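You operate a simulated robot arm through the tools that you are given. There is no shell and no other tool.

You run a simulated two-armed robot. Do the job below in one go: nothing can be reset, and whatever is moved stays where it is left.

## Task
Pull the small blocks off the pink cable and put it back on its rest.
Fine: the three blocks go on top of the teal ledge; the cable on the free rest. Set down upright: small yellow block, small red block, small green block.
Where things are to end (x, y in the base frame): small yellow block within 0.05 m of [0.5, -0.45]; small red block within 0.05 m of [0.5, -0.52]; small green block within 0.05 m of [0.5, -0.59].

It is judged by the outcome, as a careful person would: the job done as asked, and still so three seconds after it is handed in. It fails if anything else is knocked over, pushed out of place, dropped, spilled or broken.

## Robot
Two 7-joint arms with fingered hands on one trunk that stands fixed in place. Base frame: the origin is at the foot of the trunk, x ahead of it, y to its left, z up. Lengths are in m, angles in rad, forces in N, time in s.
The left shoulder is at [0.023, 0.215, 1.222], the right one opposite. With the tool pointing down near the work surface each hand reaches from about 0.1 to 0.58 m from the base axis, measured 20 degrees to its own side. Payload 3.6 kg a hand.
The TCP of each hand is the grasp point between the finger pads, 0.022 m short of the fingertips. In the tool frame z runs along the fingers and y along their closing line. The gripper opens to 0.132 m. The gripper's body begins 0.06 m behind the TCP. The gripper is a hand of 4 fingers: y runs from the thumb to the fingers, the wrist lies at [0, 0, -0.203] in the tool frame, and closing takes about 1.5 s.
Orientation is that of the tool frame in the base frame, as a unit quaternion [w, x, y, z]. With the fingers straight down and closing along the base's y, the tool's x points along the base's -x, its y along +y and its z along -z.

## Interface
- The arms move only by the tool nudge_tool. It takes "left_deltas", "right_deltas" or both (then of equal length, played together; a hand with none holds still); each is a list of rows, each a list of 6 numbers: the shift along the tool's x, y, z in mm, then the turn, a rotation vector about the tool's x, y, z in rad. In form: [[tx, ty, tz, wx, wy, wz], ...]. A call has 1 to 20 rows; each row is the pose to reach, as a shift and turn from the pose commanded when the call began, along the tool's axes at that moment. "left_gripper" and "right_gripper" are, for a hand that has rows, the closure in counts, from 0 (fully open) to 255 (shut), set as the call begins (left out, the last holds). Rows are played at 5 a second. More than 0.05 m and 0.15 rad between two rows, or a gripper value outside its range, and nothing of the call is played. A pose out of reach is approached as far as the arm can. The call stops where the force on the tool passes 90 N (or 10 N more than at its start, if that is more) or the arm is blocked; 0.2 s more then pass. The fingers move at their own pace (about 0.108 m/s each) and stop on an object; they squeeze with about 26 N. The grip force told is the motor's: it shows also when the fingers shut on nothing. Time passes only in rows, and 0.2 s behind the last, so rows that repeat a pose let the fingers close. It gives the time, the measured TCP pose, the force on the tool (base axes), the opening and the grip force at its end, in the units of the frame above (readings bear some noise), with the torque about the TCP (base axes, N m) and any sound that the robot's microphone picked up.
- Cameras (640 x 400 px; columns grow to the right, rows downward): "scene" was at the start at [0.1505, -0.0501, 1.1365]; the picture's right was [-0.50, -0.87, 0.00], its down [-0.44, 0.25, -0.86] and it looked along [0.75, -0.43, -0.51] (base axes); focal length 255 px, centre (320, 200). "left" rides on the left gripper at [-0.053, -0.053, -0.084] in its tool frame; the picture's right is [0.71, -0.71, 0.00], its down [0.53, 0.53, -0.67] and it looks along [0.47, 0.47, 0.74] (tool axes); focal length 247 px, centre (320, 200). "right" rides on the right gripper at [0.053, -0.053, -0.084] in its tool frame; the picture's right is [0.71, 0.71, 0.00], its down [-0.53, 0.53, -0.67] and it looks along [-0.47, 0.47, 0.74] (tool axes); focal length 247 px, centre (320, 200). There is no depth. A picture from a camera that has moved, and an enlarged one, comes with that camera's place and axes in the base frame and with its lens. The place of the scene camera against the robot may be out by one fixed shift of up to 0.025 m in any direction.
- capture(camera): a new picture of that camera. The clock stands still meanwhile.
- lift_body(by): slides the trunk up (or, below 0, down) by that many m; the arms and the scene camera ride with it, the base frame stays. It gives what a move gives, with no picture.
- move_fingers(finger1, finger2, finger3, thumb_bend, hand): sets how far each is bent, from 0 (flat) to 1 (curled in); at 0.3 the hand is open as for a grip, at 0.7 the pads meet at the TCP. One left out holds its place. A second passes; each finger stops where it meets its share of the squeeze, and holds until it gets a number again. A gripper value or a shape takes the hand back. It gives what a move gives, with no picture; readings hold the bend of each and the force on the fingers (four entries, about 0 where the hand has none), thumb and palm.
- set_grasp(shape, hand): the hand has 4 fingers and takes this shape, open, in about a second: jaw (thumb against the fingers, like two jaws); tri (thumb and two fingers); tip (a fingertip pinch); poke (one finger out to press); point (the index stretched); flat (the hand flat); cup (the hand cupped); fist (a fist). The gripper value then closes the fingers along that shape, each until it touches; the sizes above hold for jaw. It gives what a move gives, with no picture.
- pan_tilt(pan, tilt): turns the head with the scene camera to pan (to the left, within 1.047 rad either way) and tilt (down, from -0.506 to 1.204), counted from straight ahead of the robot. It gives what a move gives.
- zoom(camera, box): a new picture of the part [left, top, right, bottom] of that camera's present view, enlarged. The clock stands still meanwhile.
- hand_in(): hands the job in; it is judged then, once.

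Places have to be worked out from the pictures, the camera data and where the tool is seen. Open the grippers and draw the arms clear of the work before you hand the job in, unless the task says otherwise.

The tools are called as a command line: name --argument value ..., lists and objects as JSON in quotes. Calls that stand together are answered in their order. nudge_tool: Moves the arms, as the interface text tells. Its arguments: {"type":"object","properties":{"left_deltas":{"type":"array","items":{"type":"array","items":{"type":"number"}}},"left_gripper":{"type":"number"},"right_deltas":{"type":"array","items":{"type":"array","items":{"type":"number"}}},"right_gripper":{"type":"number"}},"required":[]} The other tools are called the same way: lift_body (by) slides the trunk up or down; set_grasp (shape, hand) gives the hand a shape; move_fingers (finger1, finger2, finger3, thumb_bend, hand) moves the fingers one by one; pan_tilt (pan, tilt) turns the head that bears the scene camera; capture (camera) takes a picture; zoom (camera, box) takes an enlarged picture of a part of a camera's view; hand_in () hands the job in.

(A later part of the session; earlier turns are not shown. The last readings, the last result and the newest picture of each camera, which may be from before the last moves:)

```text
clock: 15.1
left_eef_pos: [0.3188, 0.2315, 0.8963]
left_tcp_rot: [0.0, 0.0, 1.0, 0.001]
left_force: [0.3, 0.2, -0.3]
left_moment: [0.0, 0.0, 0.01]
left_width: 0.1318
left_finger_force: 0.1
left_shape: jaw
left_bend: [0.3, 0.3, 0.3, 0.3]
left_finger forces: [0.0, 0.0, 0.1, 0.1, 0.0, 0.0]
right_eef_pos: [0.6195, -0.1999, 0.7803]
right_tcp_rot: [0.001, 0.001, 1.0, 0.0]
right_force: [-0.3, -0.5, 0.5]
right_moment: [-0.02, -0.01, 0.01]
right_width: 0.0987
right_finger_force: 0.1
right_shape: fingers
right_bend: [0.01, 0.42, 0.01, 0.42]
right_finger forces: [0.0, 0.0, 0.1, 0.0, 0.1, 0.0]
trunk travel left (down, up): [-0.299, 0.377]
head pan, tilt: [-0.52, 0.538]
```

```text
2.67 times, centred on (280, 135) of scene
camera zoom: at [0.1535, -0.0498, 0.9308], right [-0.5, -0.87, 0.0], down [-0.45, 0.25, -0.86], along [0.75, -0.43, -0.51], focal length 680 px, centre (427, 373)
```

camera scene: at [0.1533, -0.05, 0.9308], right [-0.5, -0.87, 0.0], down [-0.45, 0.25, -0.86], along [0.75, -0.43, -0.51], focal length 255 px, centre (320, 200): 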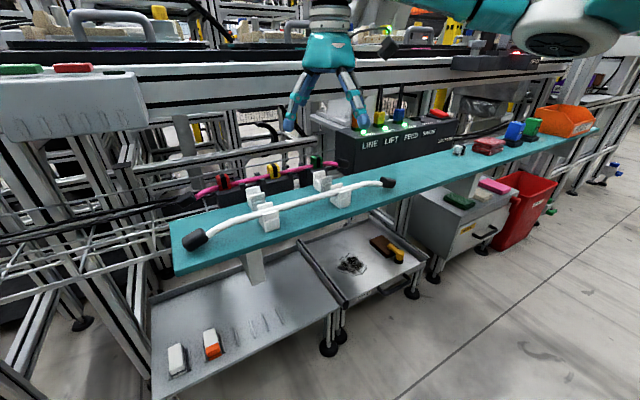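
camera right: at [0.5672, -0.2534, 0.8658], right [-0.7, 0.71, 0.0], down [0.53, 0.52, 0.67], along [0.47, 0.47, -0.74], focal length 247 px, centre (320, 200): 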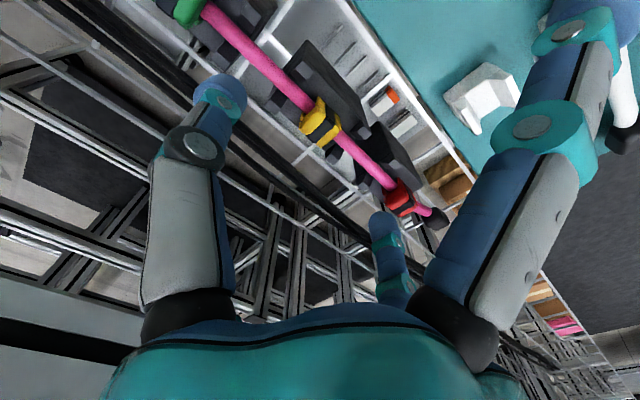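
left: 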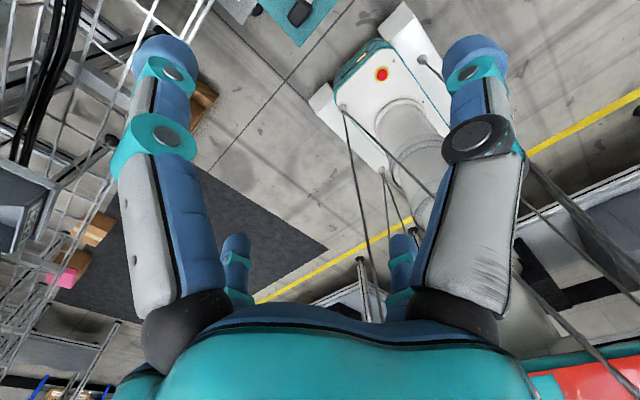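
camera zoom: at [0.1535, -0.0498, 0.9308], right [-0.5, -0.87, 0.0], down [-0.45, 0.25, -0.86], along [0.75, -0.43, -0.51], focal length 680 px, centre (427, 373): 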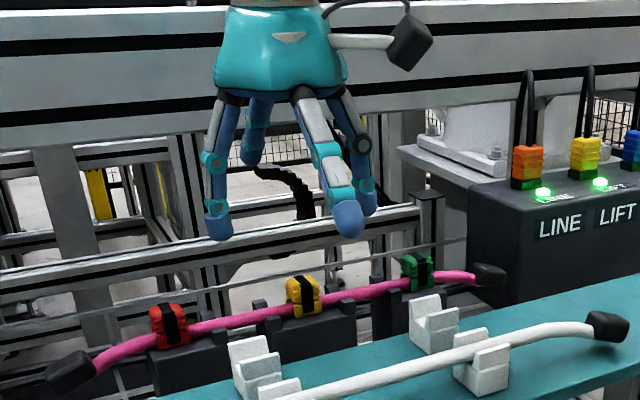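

Yellow appears at about (0.6186,-0.204) from this camera. I'll zoom for a fine check before descending.

zoom --camera "right" --box '[270, 80, 366, 140]'

zoom --camera "right" --box '[180, 60, 420, 260]'

```text
6.67 times, centred on (318, 110) of right
camera zoom: at [0.5672, -0.2534, 0.8658], right [-0.7, 0.71, 0.0], down [0.53, 0.52, 0.67], along [0.47, 0.47, -0.74], focal length 1646 px, centre (333, 800)
```

zoom: 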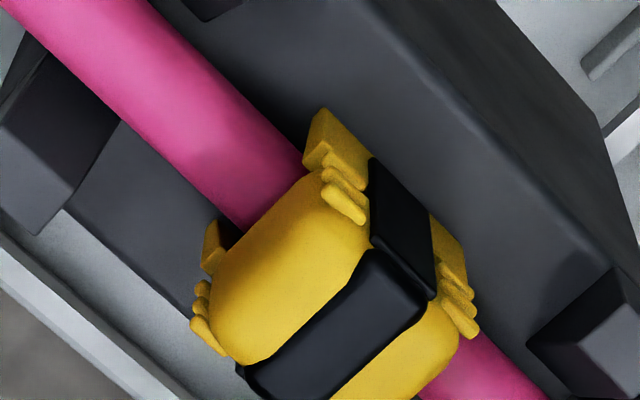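

```text
2.00 times, centred on (300, 160) of right
camera zoom: at [0.5672, -0.2534, 0.8658], right [-0.7, 0.71, 0.0], down [0.53, 0.52, 0.67], along [0.47, 0.47, -0.74], focal length 494 px, centre (360, 280)
```

zoom: 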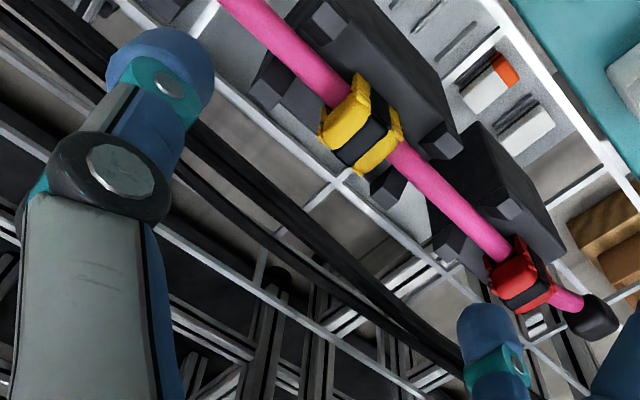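

Yellow's centre reads (0.6175,-0.202), within 3 mm of the hand. I'll descend to TCP z≈0.735 with the pinch open around it.

nudge_tool --right_deltas '[[2, -1.5, 15, 0, 0, 0], [2, -1.5, 30, 0, 0, 0], [2, -1.5, 45, 0, 0, 0]]'

capture --camera "right"

zoom --camera "scene" --box '[180, 90, 372, 210]'

```text
clock: 15.9
left_eef_pos: [0.3173, 0.2304, 0.8958]
left_tcp_rot: [0.0, 0.001, 1.0, -0.001]
left_force: [0.9, 0.3, 0.5]
left_moment: [-0.01, -0.05, 0.0]
left_width: 0.1321
left_finger_force: 0.1
left_shape: jaw
left_bend: [0.3, 0.3, 0.3, 0.3]
left_finger forces: [0.0, 0.1, 0.0, 0.1, 0.1, 0.1]
right_eef_pos: [0.6161, -0.2058, 0.7354]
right_tcp_rot: [0.002, 0.002, 1.0, 0.0]
right_force: [-0.1, 0.6, -0.3]
right_moment: [0.0, -0.03, 0.0]
right_width: 0.0988
right_finger_force: 0.1
right_shape: fingers
right_bend: [0.01, 0.42, 0.01, 0.42]
right_finger forces: [0.0, 0.0, 0.1, 0.0, 0.1, 0.1]
trunk travel left (down, up): [-0.299, 0.377]
head pan, tilt: [-0.52, 0.538]
```

```text
taken
camera right: at [0.5636, -0.2584, 0.8207], right [-0.7, 0.71, 0.0], down [0.53, 0.52, 0.67], along [0.48, 0.47, -0.74], focal length 247 px, centre (320, 200)
```

right: 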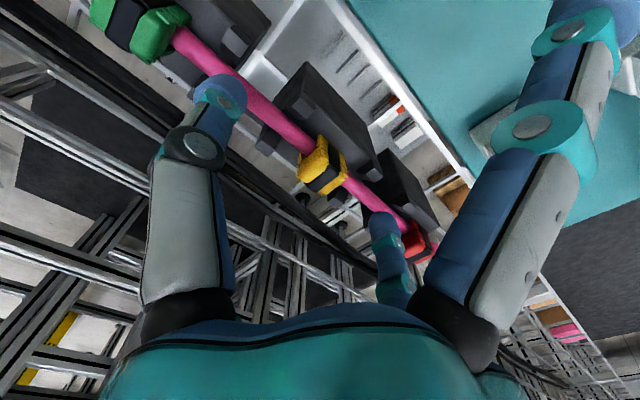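

```text
3.33 times, centred on (276, 150) of scene
camera zoom: at [0.1534, -0.05, 0.9308], right [-0.5, -0.87, 0.0], down [-0.45, 0.25, -0.86], along [0.75, -0.43, -0.51], focal length 850 px, centre (467, 367)
```

zoom: 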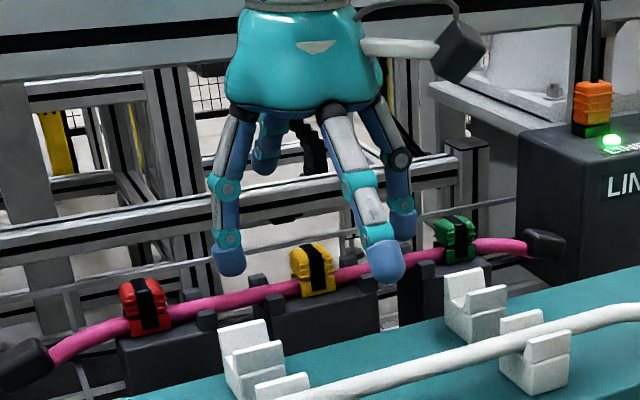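

No contact yet. I'll zoom in the wrist view to check the block against the fingertips.

zoom --camera "right" --box '[180, 60, 430, 240]'

zoom --camera "scene" --box '[226, 140, 322, 200]'

```text
2.22 times, centred on (305, 150) of right
camera zoom: at [0.5636, -0.2584, 0.8207], right [-0.7, 0.71, 0.0], down [0.53, 0.52, 0.67], along [0.48, 0.47, -0.74], focal length 549 px, centre (353, 311)
```

zoom: 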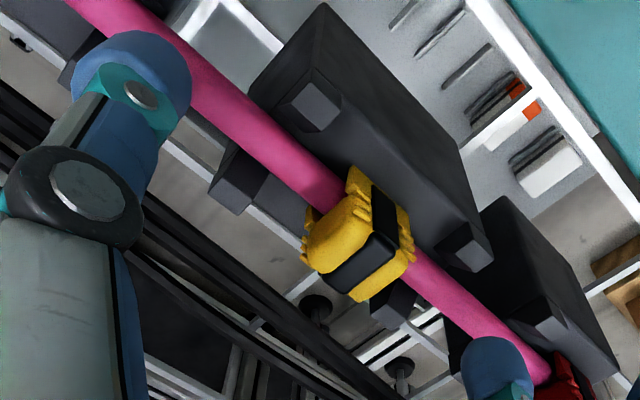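

```text
6.67 times, centred on (274, 170) of scene
camera zoom: at [0.1534, -0.05, 0.9308], right [-0.5, -0.87, 0.0], down [-0.45, 0.25, -0.86], along [0.75, -0.43, -0.51], focal length 1700 px, centre (627, 400)
```

zoom: 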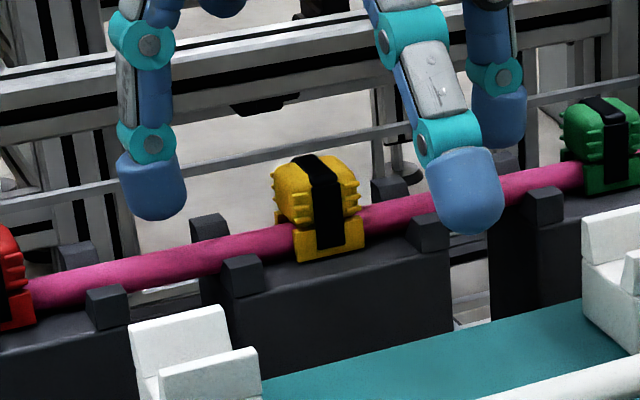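

Block centre is (0.618,-0.203) versus TCP (0.6166,-0.2055); I'll correct by a couple of mm and lower to z≈0.727 so the tips sit just above the cable.

nudge_tool --right_deltas '[[-1.5, 2.5, 4, 0, 0, 0], [-1.5, 2.5, 8, 0, 0, 0], [-1.5, 2.5, 8, 0, 0, 0]]'

zoom --camera "right" --box '[180, 60, 430, 240]'

zoom --camera "scene" --box '[226, 140, 322, 200]'

```text
clock: 16.7
left_eef_pos: [0.319, 0.2303, 0.8965]
left_tcp_rot: [0.0, -0.001, 1.0, 0.0]
left_force: [-1.5, -0.9, -0.3]
left_moment: [0.01, 0.01, 0.02]
left_width: 0.1319
left_finger_force: 0.1
left_shape: jaw
left_bend: [0.3, 0.3, 0.3, 0.3]
left_finger forces: [0.1, 0.0, 0.1, 0.0, 0.0, 0.1]
right_eef_pos: [0.6172, -0.2017, 0.728]
right_tcp_rot: [0.001, 0.002, 1.0, 0.0]
right_force: [0.4, 0.5, 0.2]
right_moment: [-0.01, 0.0, -0.03]
right_width: 0.0986
right_finger_force: 0.1
right_shape: fingers
right_bend: [0.01, 0.42, 0.01, 0.42]
right_finger forces: [0.1, 0.0, 0.1, 0.1, 0.1, 0.1]
trunk travel left (down, up): [-0.299, 0.377]
head pan, tilt: [-0.52, 0.538]
```

```text
2.22 times, centred on (305, 150) of right
camera zoom: at [0.5655, -0.2554, 0.813], right [-0.7, 0.71, 0.0], down [0.53, 0.52, 0.67], along [0.48, 0.47, -0.74], focal length 549 px, centre (353, 311)
```

zoom: 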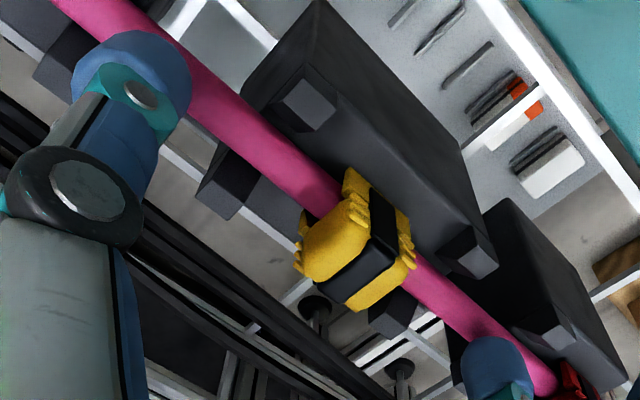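

```text
6.67 times, centred on (274, 170) of scene
camera zoom: at [0.1533, -0.05, 0.9308], right [-0.5, -0.87, 0.0], down [-0.45, 0.25, -0.86], along [0.75, -0.43, -0.51], focal length 1700 px, centre (627, 400)
```

zoom: 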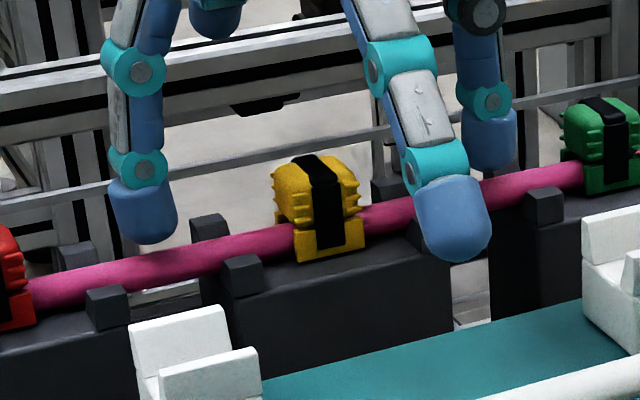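

The tips are about 3–4 mm above the cable top. I'll close the thumb and opposite finger onto the yellow block.

move_fingers --hand "right" --finger2 0.75 --thumb_bend 0.75

zoom --camera "right" --box '[180, 60, 430, 240]'

zoom --camera "scene" --box '[226, 140, 322, 200]'

```text
clock: 17.7
left_eef_pos: [0.3191, 0.2312, 0.8959]
left_tcp_rot: [0.0, 0.0, 1.0, 0.0]
left_force: [-0.5, 0.3, 1.1]
left_moment: [0.06, 0.03, 0.03]
left_width: 0.1318
left_finger_force: 0.1
left_shape: jaw
left_bend: [0.3, 0.3, 0.3, 0.3]
left_finger forces: [0.2, 0.0, 0.0, 0.0, 0.0, 0.0]
right_eef_pos: [0.6177, -0.2032, 0.7284]
right_tcp_rot: [0.0, 0.002, 1.0, 0.0]
right_force: [-0.3, -0.3, -1.4]
right_moment: [0.05, 0.01, -0.01]
right_width: 0.0855
right_finger_force: 8.5
right_shape: fingers
right_bend: [0.01, 0.63, 0.01, 0.67]
right_finger forces: [0.0, 8.5, 0.0, 0.1, 8.8, 0.0]
trunk travel left (down, up): [-0.299, 0.377]
head pan, tilt: [-0.52, 0.538]
```

```text
2.22 times, centred on (305, 150) of right
camera zoom: at [0.5656, -0.2554, 0.8128], right [-0.7, 0.71, 0.0], down [0.53, 0.52, 0.67], along [0.47, 0.47, -0.74], focal length 549 px, centre (353, 311)
```

zoom: 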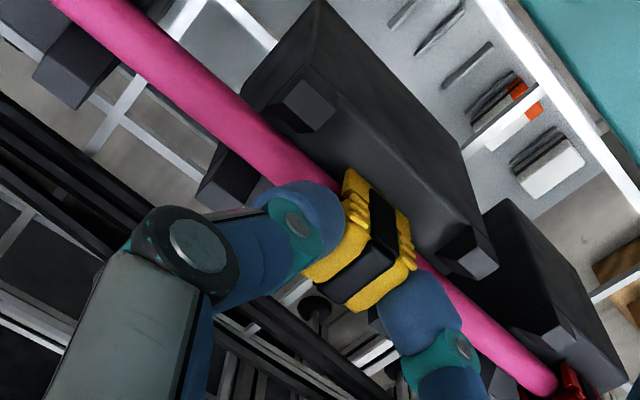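

```text
6.67 times, centred on (274, 170) of scene
camera zoom: at [0.1535, -0.0501, 0.9307], right [-0.5, -0.87, 0.0], down [-0.45, 0.25, -0.86], along [0.75, -0.43, -0.51], focal length 1700 px, centre (627, 400)
```

zoom: 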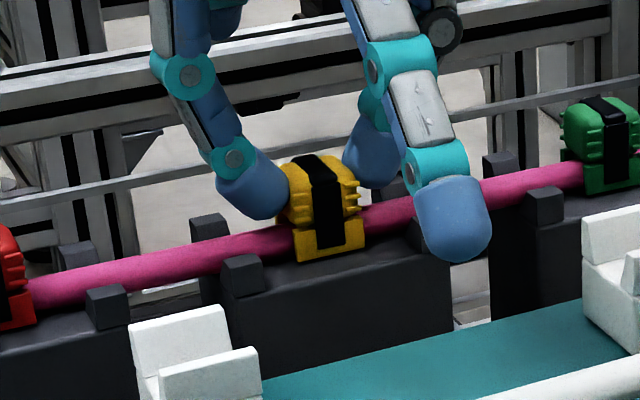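

Gripped with about 8.5 N per finger, block undisturbed. I'll try lifting 4 mm and watch the force and whether the cable comes with it.

nudge_tool --right_deltas '[[0, 0, -1, 0, 0, 0], [0, 0, -2, 0, 0, 0], [0, 0, -3, 0, 0, 0], [0, 0, -4, 0, 0, 0]]'

zoom --camera "scene" --box '[226, 140, 322, 200]'

zoom --camera "right" --box '[180, 60, 430, 240]'

```text
clock: 18.7
left_eef_pos: [0.3186, 0.2298, 0.8969]
left_tcp_rot: [0.0, 0.0, 1.0, 0.0]
left_force: [-1.3, -0.1, 0.3]
left_moment: [-0.02, -0.01, 0.0]
left_width: 0.1319
left_finger_force: 0.1
left_shape: jaw
left_bend: [0.3, 0.3, 0.3, 0.3]
left_finger forces: [0.1, 0.0, 0.0, 0.0, 0.1, 0.0]
right_eef_pos: [0.6197, -0.203, 0.7331]
right_tcp_rot: [0.001, 0.002, 1.0, 0.0]
right_force: [0.1, -0.1, 0.8]
right_moment: [-0.02, 0.03, -0.01]
right_width: 0.0855
right_finger_force: 8.7
right_shape: fingers
right_bend: [0.01, 0.62, 0.01, 0.68]
right_finger forces: [0.1, 8.9, 0.0, 0.1, 8.9, 0.0]
trunk travel left (down, up): [-0.299, 0.377]
head pan, tilt: [-0.52, 0.538]
```

```text
6.67 times, centred on (274, 170) of scene
camera zoom: at [0.1533, -0.05, 0.9308], right [-0.5, -0.87, 0.0], down [-0.45, 0.25, -0.86], along [0.75, -0.43, -0.51], focal length 1700 px, centre (627, 400)
```

zoom: 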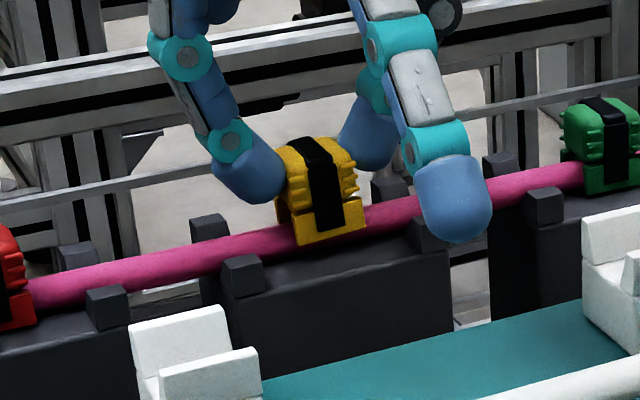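

```text
2.22 times, centred on (305, 150) of right
camera zoom: at [0.5656, -0.2558, 0.8183], right [-0.7, 0.71, 0.0], down [0.53, 0.52, 0.67], along [0.48, 0.47, -0.74], focal length 549 px, centre (353, 311)
```

zoom: 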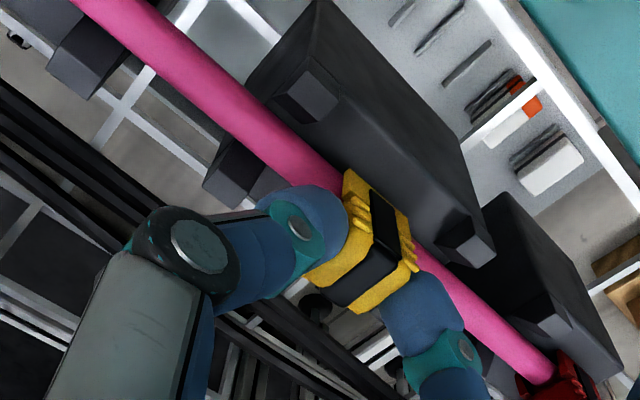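

The block rose about 5 mm with negligible force while the cable stayed put. I'll continue straight up.

nudge_tool --right_deltas '[[0, 0, -5, 0, 0, 0], [0, 0, -10, 0, 0, 0], [0, 0, -15, 0, 0, 0], [0, 0, -25, 0, 0, 0], [0, 0, -35, 0, 0, 0], [0, 0, -50, 0, 0, 0], [0, 0, -65, 0, 0, 0], [0, 0, -80, 0, 0, 0]]'

zoom --camera "scene" --box '[180, 80, 372, 200]'

capture --camera "right"

```text
clock: 20.5
left_eef_pos: [0.3188, 0.2302, 0.8969]
left_tcp_rot: [0.0, -0.001, 1.0, 0.0]
left_force: [-1.1, 0.1, 0.1]
left_moment: [0.0, 0.02, -0.02]
left_width: 0.1317
left_finger_force: 0.0
left_shape: jaw
left_bend: [0.3, 0.3, 0.3, 0.3]
left_finger forces: [0.0, 0.0, 0.0, 0.0, 0.0, 0.0]
right_eef_pos: [0.6166, -0.2045, 0.8147]
right_tcp_rot: [0.001, 0.002, 1.0, 0.0]
right_force: [0.0, -0.1, 0.3]
right_moment: [-0.02, -0.04, 0.02]
right_width: 0.0855
right_finger_force: 8.9
right_shape: fingers
right_bend: [0.01, 0.62, 0.01, 0.68]
right_finger forces: [0.0, 8.9, 0.1, 0.0, 8.9, 0.0]
trunk travel left (down, up): [-0.299, 0.377]
head pan, tilt: [-0.52, 0.538]
```

```text
3.33 times, centred on (276, 140) of scene
camera zoom: at [0.1533, -0.05, 0.9308], right [-0.5, -0.87, 0.0], down [-0.45, 0.25, -0.86], along [0.75, -0.43, -0.51], focal length 850 px, centre (467, 400)
```

zoom: 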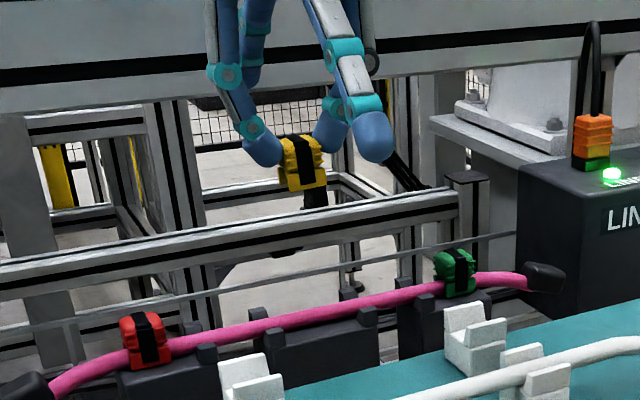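

```text
taken
camera right: at [0.564, -0.2564, 0.8989], right [-0.7, 0.71, 0.0], down [0.53, 0.52, 0.67], along [0.48, 0.47, -0.74], focal length 247 px, centre (320, 200)
```

right: 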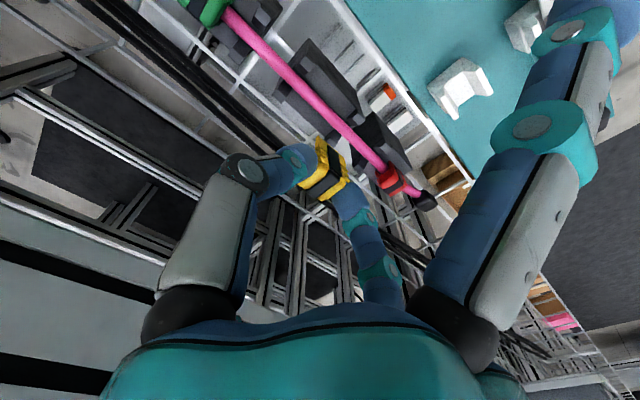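

Yellow is off and the cable is undisturbed. I'll carry it back over the ledge to x≈0.485 and then along to y≈-0.455 at this height.

nudge_tool --right_deltas '[[30, 0, 0, 0, 0, 0], [65, 0, 0, 0, 0, 0], [100, 0, 0, 0, 0, 0], [132, 0, 0, 0, 0, 0], [132, -40, 0, 0, 0, 0], [132, -80, 0, 0, 0, 0], [132, -120, 0, 0, 0, 0], [132, -160, 0, 0, 0, 0], [132, -200, 0, 0, 0, 0], [132, -230, 0, 0, 0, 0], [132, -251, 0, 0, 0, 0], [132, -251, 0, 0, 0, 0]]'

capture --camera "right"

capture --camera "scene"

```text
clock: 23.1
left_eef_pos: [0.3192, 0.2312, 0.8972]
left_tcp_rot: [0.0, 0.0, 1.0, -0.001]
left_force: [0.7, 0.7, -0.5]
left_moment: [0.02, 0.01, -0.04]
left_width: 0.1317
left_finger_force: 0.1
left_shape: jaw
left_bend: [0.3, 0.3, 0.3, 0.3]
left_finger forces: [0.0, 0.1, 0.1, 0.0, 0.1, 0.0]
right_eef_pos: [0.4837, -0.456, 0.8141]
right_tcp_rot: [0.001, 0.002, 1.0, 0.0]
right_force: [-0.3, 0.0, -0.7]
right_moment: [0.0, 0.03, -0.01]
right_width: 0.0853
right_finger_force: 9.1
right_shape: fingers
right_bend: [0.01, 0.62, 0.01, 0.67]
right_finger forces: [0.1, 8.9, 0.1, 0.1, 8.8, 0.1]
trunk travel left (down, up): [-0.299, 0.377]
head pan, tilt: [-0.52, 0.538]
```

```text
taken
camera right: at [0.4307, -0.5092, 0.8989], right [-0.7, 0.71, 0.0], down [0.53, 0.52, 0.67], along [0.48, 0.47, -0.74], focal length 247 px, centre (320, 200)
```

right: 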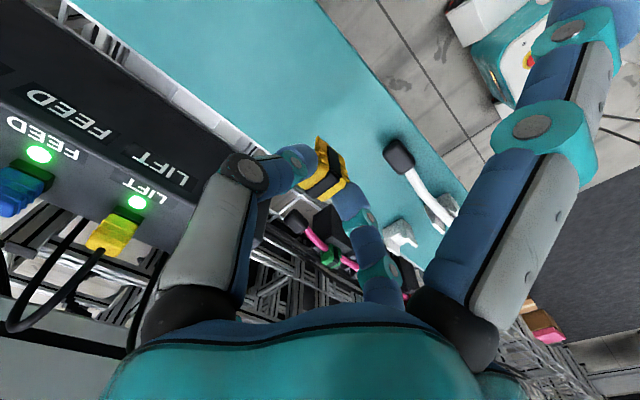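

```text
taken
camera scene: at [0.1532, -0.05, 0.9308], right [-0.5, -0.87, 0.0], down [-0.45, 0.25, -0.86], along [0.75, -0.43, -0.51], focal length 255 px, centre (320, 200)
```

scene: 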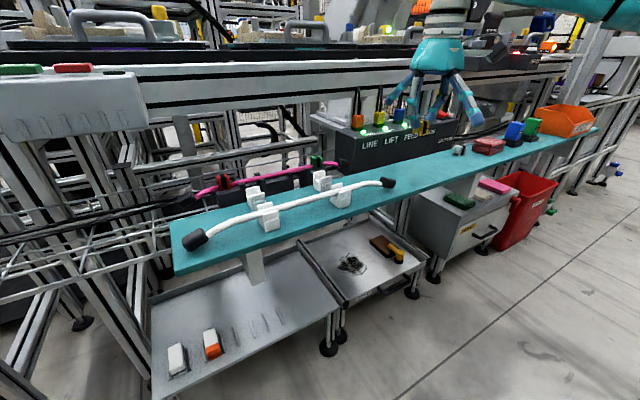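

Holding firm at (0.484,-0.456,0.814). I'll shift slightly toward the front (x≈0.477) for clearance from the socket box and descend to z≈0.735.

nudge_tool --right_deltas '[[7, 0, 20, 0, 0, 0], [7, 0, 40, 0, 0, 0], [7, 0, 60, 0, 0, 0], [7, 0, 78, 0, 0, 0], [7, 0, 78, 0, 0, 0]]'

zoom --camera "scene" --box '[340, 60, 500, 180]'

capture --camera "right"

```text
clock: 24.3
left_eef_pos: [0.318, 0.2322, 0.8971]
left_tcp_rot: [0.0, -0.001, 1.0, 0.001]
left_force: [0.3, 0.6, 0.3]
left_moment: [-0.03, 0.0, 0.0]
left_width: 0.1319
left_finger_force: 0.1
left_shape: jaw
left_bend: [0.3, 0.3, 0.3, 0.3]
left_finger forces: [0.0, 0.0, 0.1, 0.1, 0.0, 0.1]
right_eef_pos: [0.4773, -0.4543, 0.733]
right_tcp_rot: [0.001, 0.002, 1.0, 0.0]
right_force: [-0.4, -1.1, 0.4]
right_moment: [0.0, 0.01, 0.0]
right_width: 0.0855
right_finger_force: 8.8
right_shape: fingers
right_bend: [0.01, 0.62, 0.01, 0.67]
right_finger forces: [0.0, 8.8, 0.0, 0.0, 8.9, 0.0]
trunk travel left (down, up): [-0.299, 0.377]
head pan, tilt: [-0.52, 0.538]
```

```text
3.33 times, centred on (420, 120) of scene
camera zoom: at [0.1532, -0.0501, 0.9308], right [-0.5, -0.87, 0.0], down [-0.44, 0.25, -0.86], along [0.75, -0.43, -0.51], focal length 850 px, centre (-13, 467)
```

zoom: 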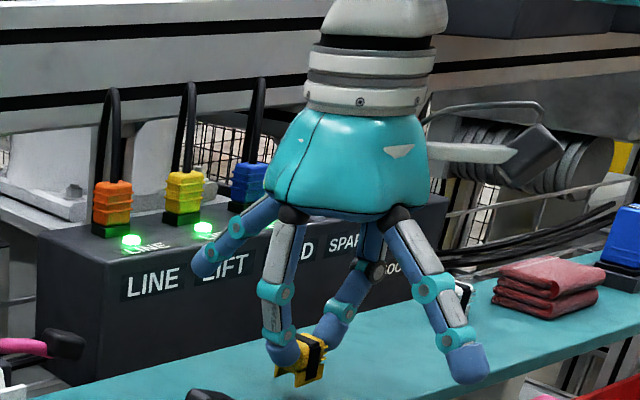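

```text
taken
camera right: at [0.4255, -0.5076, 0.8183], right [-0.7, 0.71, 0.0], down [0.53, 0.52, 0.67], along [0.48, 0.47, -0.74], focal length 247 px, centre (320, 200)
```

right: 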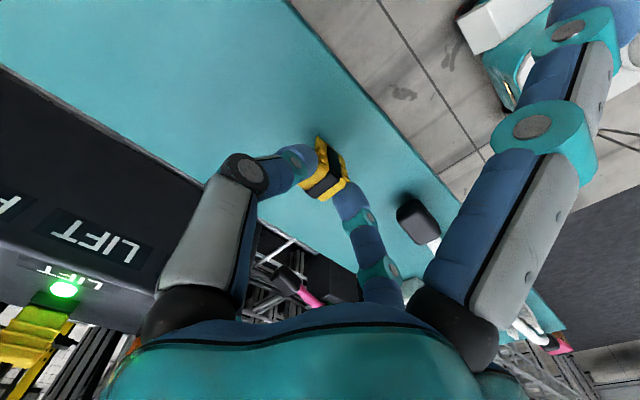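

Let me zoom on the held block to check it's upright.

zoom --camera "scene" --box '[390, 130, 470, 180]'

zoom --camera "right" --box '[270, 120, 382, 210]'

```text
8.00 times, centred on (430, 155) of scene
camera zoom: at [0.1532, -0.0501, 0.9308], right [-0.5, -0.87, 0.0], down [-0.44, 0.25, -0.86], along [0.75, -0.43, -0.51], focal length 2040 px, centre (-560, 560)
```

zoom: 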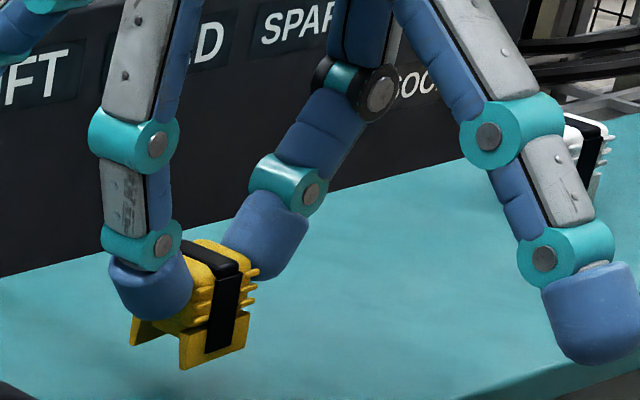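

```text
4.44 times, centred on (326, 165) of right
camera zoom: at [0.4255, -0.5076, 0.8183], right [-0.7, 0.71, 0.0], down [0.53, 0.52, 0.67], along [0.48, 0.47, -0.74], focal length 1098 px, centre (293, 356)
```

zoom: 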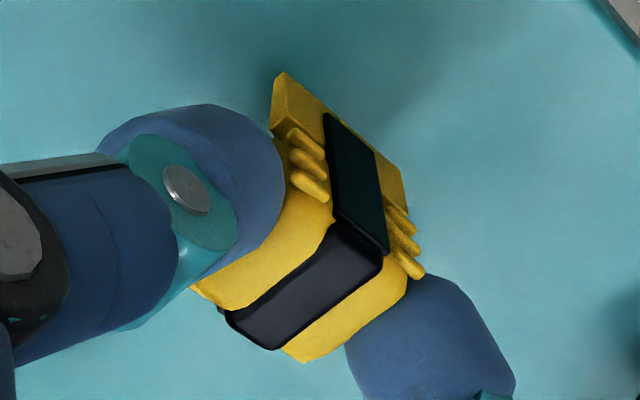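

The block is nearly upright, with its lower edge perhaps 12–16 mm above the ledge. I'll descend 8 mm and then probe in small steps.

nudge_tool --right_deltas '[[0, 0, 3, 0, 0, 0], [0, 0, 6, 0, 0, 0], [0, 0, 8, 0, 0, 0], [0, 0, 8, 0, 0, 0]]'

zoom --camera "scene" --box '[390, 130, 470, 180]'

zoom --camera "right" --box '[270, 120, 382, 210]'

```text
clock: 25.3
left_eef_pos: [0.3182, 0.2321, 0.8964]
left_tcp_rot: [0.0, 0.0, 1.0, 0.0]
left_force: [-0.8, 0.5, 0.5]
left_moment: [-0.03, 0.01, -0.01]
left_width: 0.1318
left_finger_force: 0.1
left_shape: jaw
left_bend: [0.3, 0.3, 0.3, 0.3]
left_finger forces: [0.0, 0.0, 0.0, 0.0, 0.0, 0.1]
right_eef_pos: [0.4774, -0.4539, 0.726]
right_tcp_rot: [0.0, 0.002, 1.0, 0.0]
right_force: [0.6, -0.2, -0.8]
right_moment: [-0.01, 0.01, 0.0]
right_width: 0.0853
right_finger_force: 8.9
right_shape: fingers
right_bend: [0.01, 0.62, 0.01, 0.67]
right_finger forces: [0.0, 9.0, 0.0, 0.0, 8.9, 0.0]
trunk travel left (down, up): [-0.299, 0.377]
head pan, tilt: [-0.52, 0.538]
```

```text
8.00 times, centred on (430, 155) of scene
camera zoom: at [0.1532, -0.05, 0.9308], right [-0.5, -0.87, 0.0], down [-0.44, 0.25, -0.86], along [0.75, -0.43, -0.51], focal length 2040 px, centre (-560, 560)
```

zoom: 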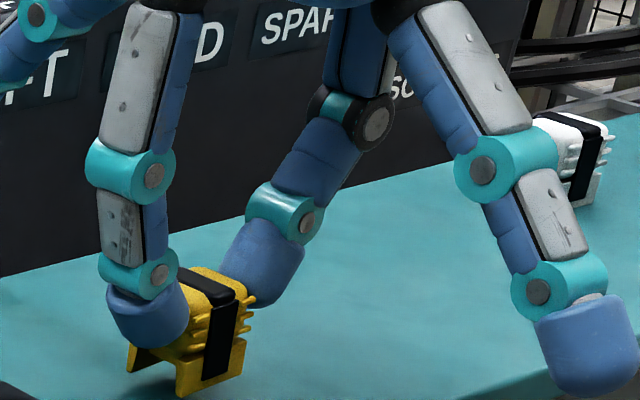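

```text
4.44 times, centred on (326, 165) of right
camera zoom: at [0.4247, -0.5075, 0.811], right [-0.7, 0.71, 0.0], down [0.53, 0.52, 0.67], along [0.48, 0.47, -0.74], focal length 1098 px, centre (293, 356)
```

zoom: 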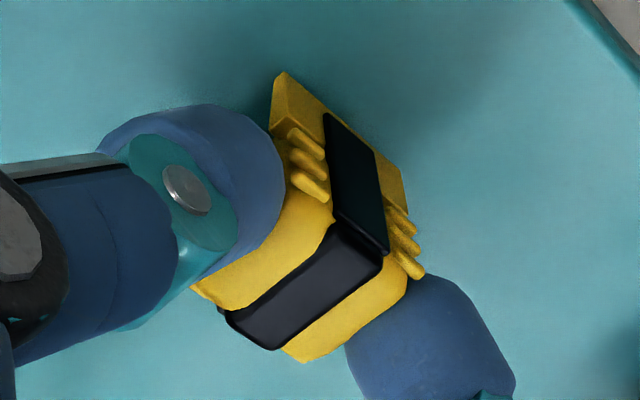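

No contact yet and a soft shadow is closing in. I'll go down another 4 mm.

nudge_tool --right_deltas '[[0, 0, 1.5, 0, 0, 0], [0, 0, 3, 0, 0, 0], [0, 0, 4, 0, 0, 0], [0, 0, 4, 0, 0, 0]]'

zoom --camera "scene" --box '[390, 135, 470, 185]'

```text
clock: 26.3
left_eef_pos: [0.3185, 0.231, 0.8963]
left_tcp_rot: [-0.001, 0.0, 1.0, 0.0]
left_force: [0.4, 1.0, -0.4]
left_moment: [0.02, 0.01, -0.02]
left_width: 0.1317
left_finger_force: 0.0
left_shape: jaw
left_bend: [0.3, 0.3, 0.3, 0.3]
left_finger forces: [0.0, 0.0, 0.1, 0.0, 0.1, 0.0]
right_eef_pos: [0.4769, -0.4525, 0.7239]
right_tcp_rot: [0.001, 0.002, 1.0, 0.0]
right_force: [0.3, -0.4, 0.3]
right_moment: [0.05, 0.01, 0.0]
right_width: 0.0854
right_finger_force: 9.1
right_shape: fingers
right_bend: [0.01, 0.62, 0.01, 0.67]
right_finger forces: [0.0, 8.9, 0.0, 0.1, 9.0, 0.0]
trunk travel left (down, up): [-0.299, 0.377]
head pan, tilt: [-0.52, 0.538]
```

```text
8.00 times, centred on (430, 160) of scene
camera zoom: at [0.1532, -0.05, 0.9308], right [-0.5, -0.87, 0.0], down [-0.44, 0.25, -0.86], along [0.75, -0.43, -0.51], focal length 2040 px, centre (-560, 520)
```

zoom: 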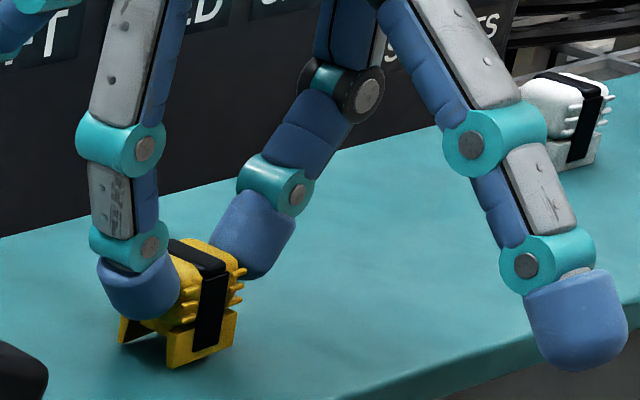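

Foot is estimated ~5 mm above the ledge. Continuing in small steps, watching the vertical force and moments.

nudge_tool --right_deltas '[[0, 0, 1, 0, 0, 0], [0, 0, 2, 0, 0, 0], [0, 0, 3, 0, 0, 0], [0, 0, 3, 0, 0, 0]]'

zoom --camera "scene" --box '[390, 135, 470, 185]'

```text
clock: 27.3
left_eef_pos: [0.3177, 0.231, 0.895]
left_tcp_rot: [-0.001, 0.0, 1.0, 0.0]
left_force: [-0.3, 0.1, -0.4]
left_moment: [0.06, -0.03, 0.02]
left_width: 0.132
left_finger_force: 0.1
left_shape: jaw
left_bend: [0.3, 0.3, 0.3, 0.3]
left_finger forces: [0.1, 0.0, 0.0, 0.1, 0.0, 0.0]
right_eef_pos: [0.4773, -0.4539, 0.7201]
right_tcp_rot: [0.002, 0.003, 1.0, 0.0]
right_force: [0.0, -0.6, 5.0]
right_moment: [0.09, 0.0, 0.0]
right_width: 0.0854
right_finger_force: 9.9
right_shape: fingers
right_bend: [0.01, 0.62, 0.01, 0.67]
right_finger forces: [0.1, 9.5, 0.0, 0.0, 10.0, 0.0]
trunk travel left (down, up): [-0.299, 0.377]
head pan, tilt: [-0.52, 0.538]
```

```text
8.00 times, centred on (430, 160) of scene
camera zoom: at [0.1529, -0.0498, 0.931], right [-0.5, -0.87, 0.0], down [-0.44, 0.25, -0.86], along [0.75, -0.43, -0.51], focal length 2040 px, centre (-560, 520)
```

zoom: 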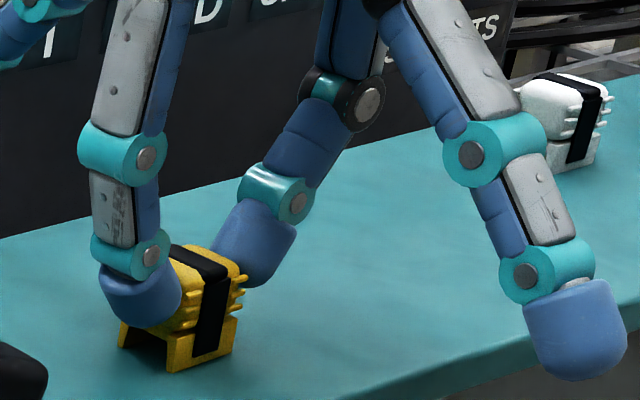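

Contact: 5 N upward at TCP z≈0.7195. I'll press 1 mm more so it seats flat, then open the pinch gently.

nudge_tool --right_deltas '[[0, 0, 0.7, 0, 0, 0], [0, 0, 1, 0, 0, 0]]'

move_fingers --hand "right" --finger2 0.55 --thumb_bend 0.57

zoom --camera "scene" --box '[390, 135, 470, 185]'

zoom --camera "right" --box '[270, 120, 382, 210]'

```text
clock: 27.9
left_eef_pos: [0.3175, 0.2309, 0.898]
left_tcp_rot: [-0.001, 0.0, 1.0, 0.0]
left_force: [0.2, 0.5, -0.7]
left_moment: [0.02, -0.02, 0.03]
left_width: 0.1319
left_finger_force: 0.1
left_shape: jaw
left_bend: [0.3, 0.3, 0.3, 0.3]
left_finger forces: [0.0, 0.1, 0.1, 0.1, 0.1, 0.0]
right_eef_pos: [0.4792, -0.4536, 0.7203]
right_tcp_rot: [0.002, 0.003, 1.0, 0.0]
right_force: [-0.1, -2.9, 8.6]
right_moment: [0.0, -0.01, 0.02]
right_width: 0.0852
right_finger_force: 10.6
right_shape: fingers
right_bend: [0.01, 0.63, 0.01, 0.67]
right_finger forces: [0.0, 9.6, 0.0, 0.0, 12.3, 0.1]
trunk travel left (down, up): [-0.299, 0.377]
head pan, tilt: [-0.52, 0.538]
```

```text
clock: 28.9
left_eef_pos: [0.3182, 0.231, 0.8961]
left_tcp_rot: [-0.001, 0.0, 1.0, 0.0]
left_force: [0.4, -0.4, 0.7]
left_moment: [0.01, -0.05, -0.02]
left_width: 0.1316
left_finger_force: 0.1
left_shape: jaw
left_bend: [0.3, 0.3, 0.3, 0.3]
left_finger forces: [0.0, 0.0, 0.1, 0.1, 0.0, 0.0]
right_eef_pos: [0.4783, -0.4528, 0.7199]
right_tcp_rot: [0.001, 0.001, 1.0, 0.0]
right_force: [0.0, 0.2, 0.6]
right_moment: [0.03, 0.0, -0.01]
right_width: 0.0896
right_finger_force: 0.1
right_shape: fingers
right_bend: [0.01, 0.55, 0.01, 0.56]
right_finger forces: [0.0, 0.0, 0.0, 0.1, 0.1, 0.0]
trunk travel left (down, up): [-0.299, 0.377]
head pan, tilt: [-0.52, 0.538]
```

```text
8.00 times, centred on (430, 160) of scene
camera zoom: at [0.1532, -0.05, 0.9308], right [-0.5, -0.87, 0.0], down [-0.44, 0.25, -0.86], along [0.75, -0.43, -0.51], focal length 2040 px, centre (-560, 520)
```

zoom: 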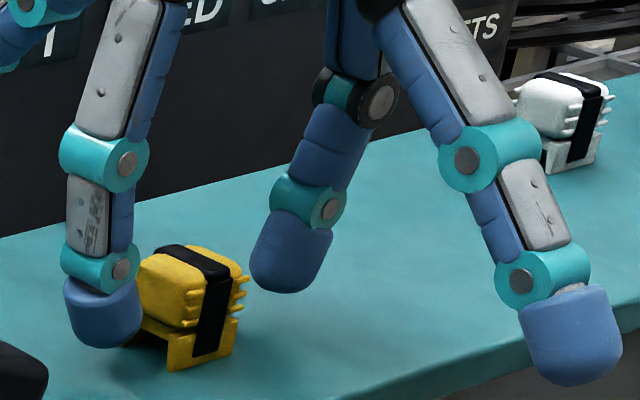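

```text
4.44 times, centred on (326, 165) of right
camera zoom: at [0.4255, -0.506, 0.8042], right [-0.7, 0.71, 0.0], down [0.53, 0.52, 0.67], along [0.48, 0.47, -0.74], focal length 1098 px, centre (293, 356)
```

zoom: 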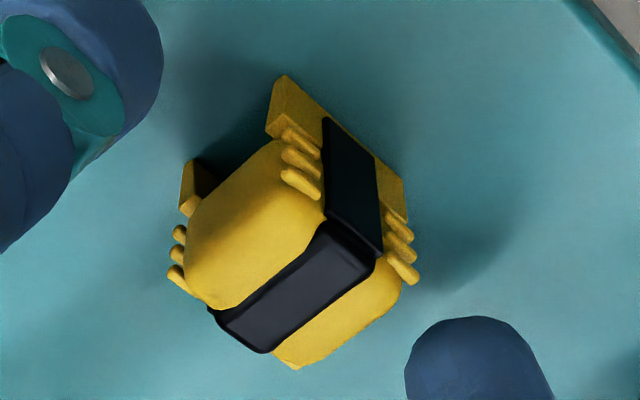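

Yellow stands upright on the ledge at about (0.478,-0.454). I'll raise the hand clear and move over to the red block.

nudge_tool --right_deltas '[[0, 0, -10, 0, 0, 0], [0, 0, -30, 0, 0, 0], [0, 0, -60, 0, 0, 0], [0, 0, -90, 0, 0, 0], [0, 40, -95, 0, 0, 0], [0, 80, -95, 0, 0, 0], [0, 125, -95, 0, 0, 0], [0, 170, -95, 0, 0, 0], [0, 215, -95, 0, 0, 0], [-20, 260, -95, 0, 0, 0], [-60, 290, -95, 0, 0, 0], [-100, 310, -95, 0, 0, 0], [-139, 325, -95, 0, 0, 0], [-139, 345, -90, 0, 0, 0], [-139, 345, -70, 0, 0, 0], [-139, 345, -62, 0, 0, 0]]'

capture --camera "right"

zoom --camera "scene" --box '[140, 60, 460, 260]'

```text
clock: 32.3
left_eef_pos: [0.3172, 0.2312, 0.896]
left_tcp_rot: [0.0, 0.0, 1.0, -0.001]
left_force: [-0.8, -0.3, 0.6]
left_moment: [-0.01, -0.01, -0.03]
left_width: 0.1318
left_finger_force: 0.2
left_shape: jaw
left_bend: [0.3, 0.3, 0.3, 0.3]
left_finger forces: [0.0, 0.0, 0.1, 0.1, 0.0, 0.1]
right_eef_pos: [0.6184, -0.1094, 0.7795]
right_tcp_rot: [0.001, 0.002, 1.0, 0.001]
right_force: [0.0, -0.5, 0.2]
right_moment: [-0.01, -0.01, 0.01]
right_width: 0.0899
right_finger_force: 0.1
right_shape: fingers
right_bend: [0.01, 0.55, 0.01, 0.56]
right_finger forces: [0.0, 0.1, 0.0, 0.1, 0.0, 0.0]
trunk travel left (down, up): [-0.299, 0.377]
head pan, tilt: [-0.52, 0.538]
```

```text
taken
camera right: at [0.5664, -0.1625, 0.8642], right [-0.7, 0.71, 0.0], down [0.53, 0.52, 0.67], along [0.48, 0.47, -0.74], focal length 247 px, centre (320, 200)
```

right: 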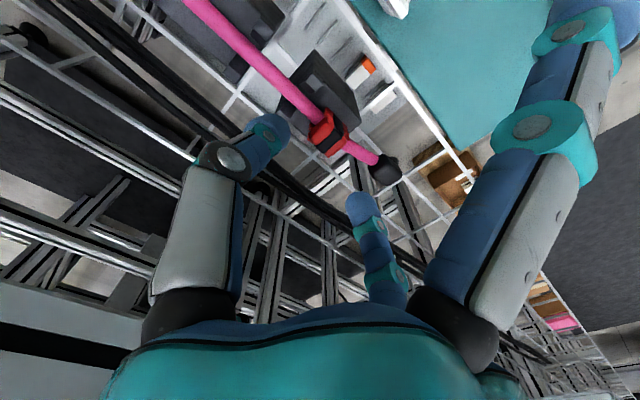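

```text
2.00 times, centred on (300, 160) of scene
camera zoom: at [0.1533, -0.05, 0.9308], right [-0.5, -0.87, 0.0], down [-0.45, 0.25, -0.86], along [0.75, -0.43, -0.51], focal length 510 px, centre (360, 280)
```

zoom: 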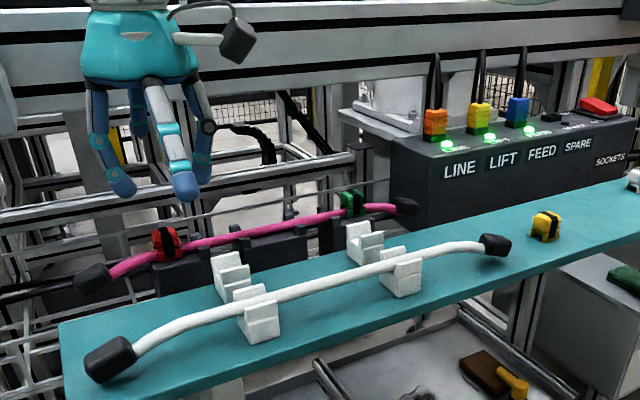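

Reached above red; yellow stands fine on the ledge. Zooming to locate red precisely.

zoom --camera "right" --box '[280, 95, 376, 165]'

```text
5.71 times, centred on (328, 130) of right
camera zoom: at [0.5664, -0.1625, 0.8642], right [-0.7, 0.71, 0.0], down [0.53, 0.52, 0.67], along [0.48, 0.47, -0.74], focal length 1411 px, centre (274, 600)
```

zoom: 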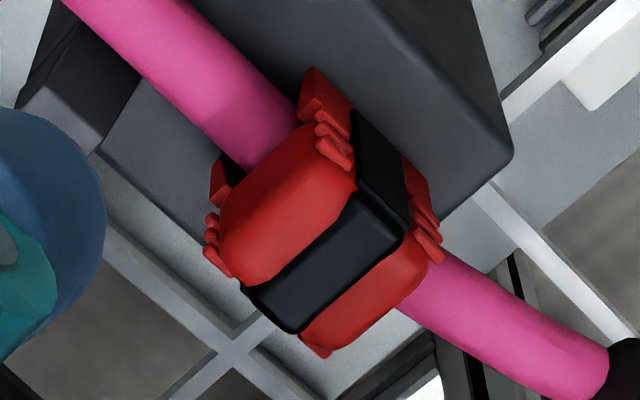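

Red's centre is about (0.619,-0.102), so I need +7 mm in y. I'll widen the pinch slightly, shift, and descend to z≈0.737.

move_fingers --hand "right" --finger2 0.5 --thumb_bend 0.5

nudge_tool --right_deltas '[[0, 7, 0, 0, 0, 0], [0, 7, 15, 0, 0, 0], [0, 7, 30, 0, 0, 0], [0, 7, 42, 0, 0, 0], [0, 7, 42, 0, 0, 0]]'

zoom --camera "right" --box '[180, 60, 430, 240]'

zoom --camera "scene" --box '[170, 140, 290, 215]'

```text
clock: 33.3
left_eef_pos: [0.3172, 0.2312, 0.896]
left_tcp_rot: [0.0, 0.0, 1.0, 0.0]
left_force: [-0.1, 0.2, 0.2]
left_moment: [-0.03, 0.02, -0.02]
left_width: 0.1317
left_finger_force: 0.1
left_shape: jaw
left_bend: [0.3, 0.3, 0.3, 0.3]
left_finger forces: [0.1, 0.0, 0.1, 0.0, 0.0, 0.0]
right_eef_pos: [0.6188, -0.1092, 0.779]
right_tcp_rot: [0.001, 0.001, 1.0, 0.001]
right_force: [-0.3, 0.3, -1.1]
right_moment: [-0.03, 0.0, 0.02]
right_width: 0.0932
right_finger_force: 0.1
right_shape: fingers
right_bend: [0.01, 0.5, 0.01, 0.5]
right_finger forces: [0.1, 0.0, 0.0, 0.0, 0.0, 0.0]
trunk travel left (down, up): [-0.299, 0.377]
head pan, tilt: [-0.52, 0.538]
```

```text
clock: 34.5
left_eef_pos: [0.3198, 0.2316, 0.8968]
left_tcp_rot: [0.0, 0.0, 1.0, 0.0]
left_force: [-0.5, 0.7, -0.8]
left_moment: [0.01, 0.01, 0.02]
left_width: 0.1321
left_finger_force: 0.2
left_shape: jaw
left_bend: [0.3, 0.3, 0.3, 0.3]
left_finger forces: [0.1, 0.0, 0.1, 0.0, 0.1, 0.1]
right_eef_pos: [0.6159, -0.1029, 0.7385]
right_tcp_rot: [-0.001, 0.002, 1.0, -0.001]
right_force: [-0.2, -0.5, 0.1]
right_moment: [0.0, -0.03, -0.02]
right_width: 0.0932
right_finger_force: 0.1
right_shape: fingers
right_bend: [0.01, 0.5, 0.01, 0.5]
right_finger forces: [0.0, 0.0, 0.1, 0.0, 0.0, 0.0]
trunk travel left (down, up): [-0.299, 0.377]
head pan, tilt: [-0.52, 0.538]
```

```text
2.22 times, centred on (305, 150) of right
camera zoom: at [0.564, -0.1556, 0.8242], right [-0.7, 0.71, 0.0], down [0.53, 0.52, 0.67], along [0.47, 0.47, -0.74], focal length 549 px, centre (353, 311)
```

zoom: 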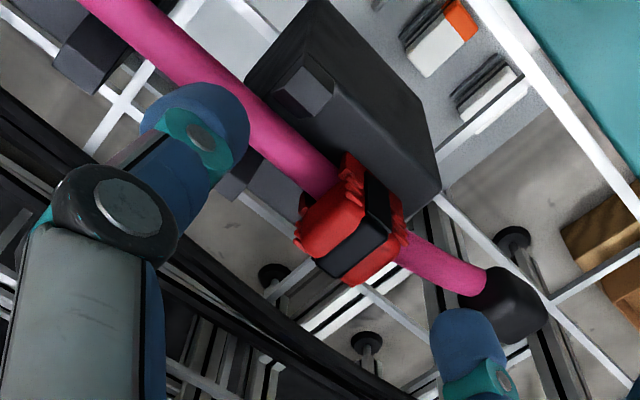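

```text
5.33 times, centred on (230, 178) of scene
camera zoom: at [0.1533, -0.05, 0.9308], right [-0.5, -0.87, 0.0], down [-0.45, 0.25, -0.86], along [0.75, -0.43, -0.51], focal length 1360 px, centre (800, 320)
```

zoom: 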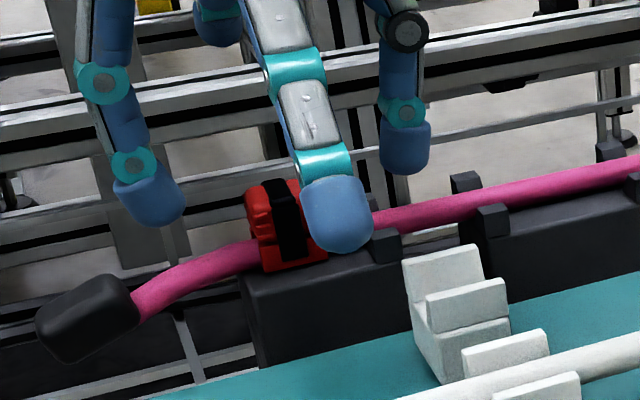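

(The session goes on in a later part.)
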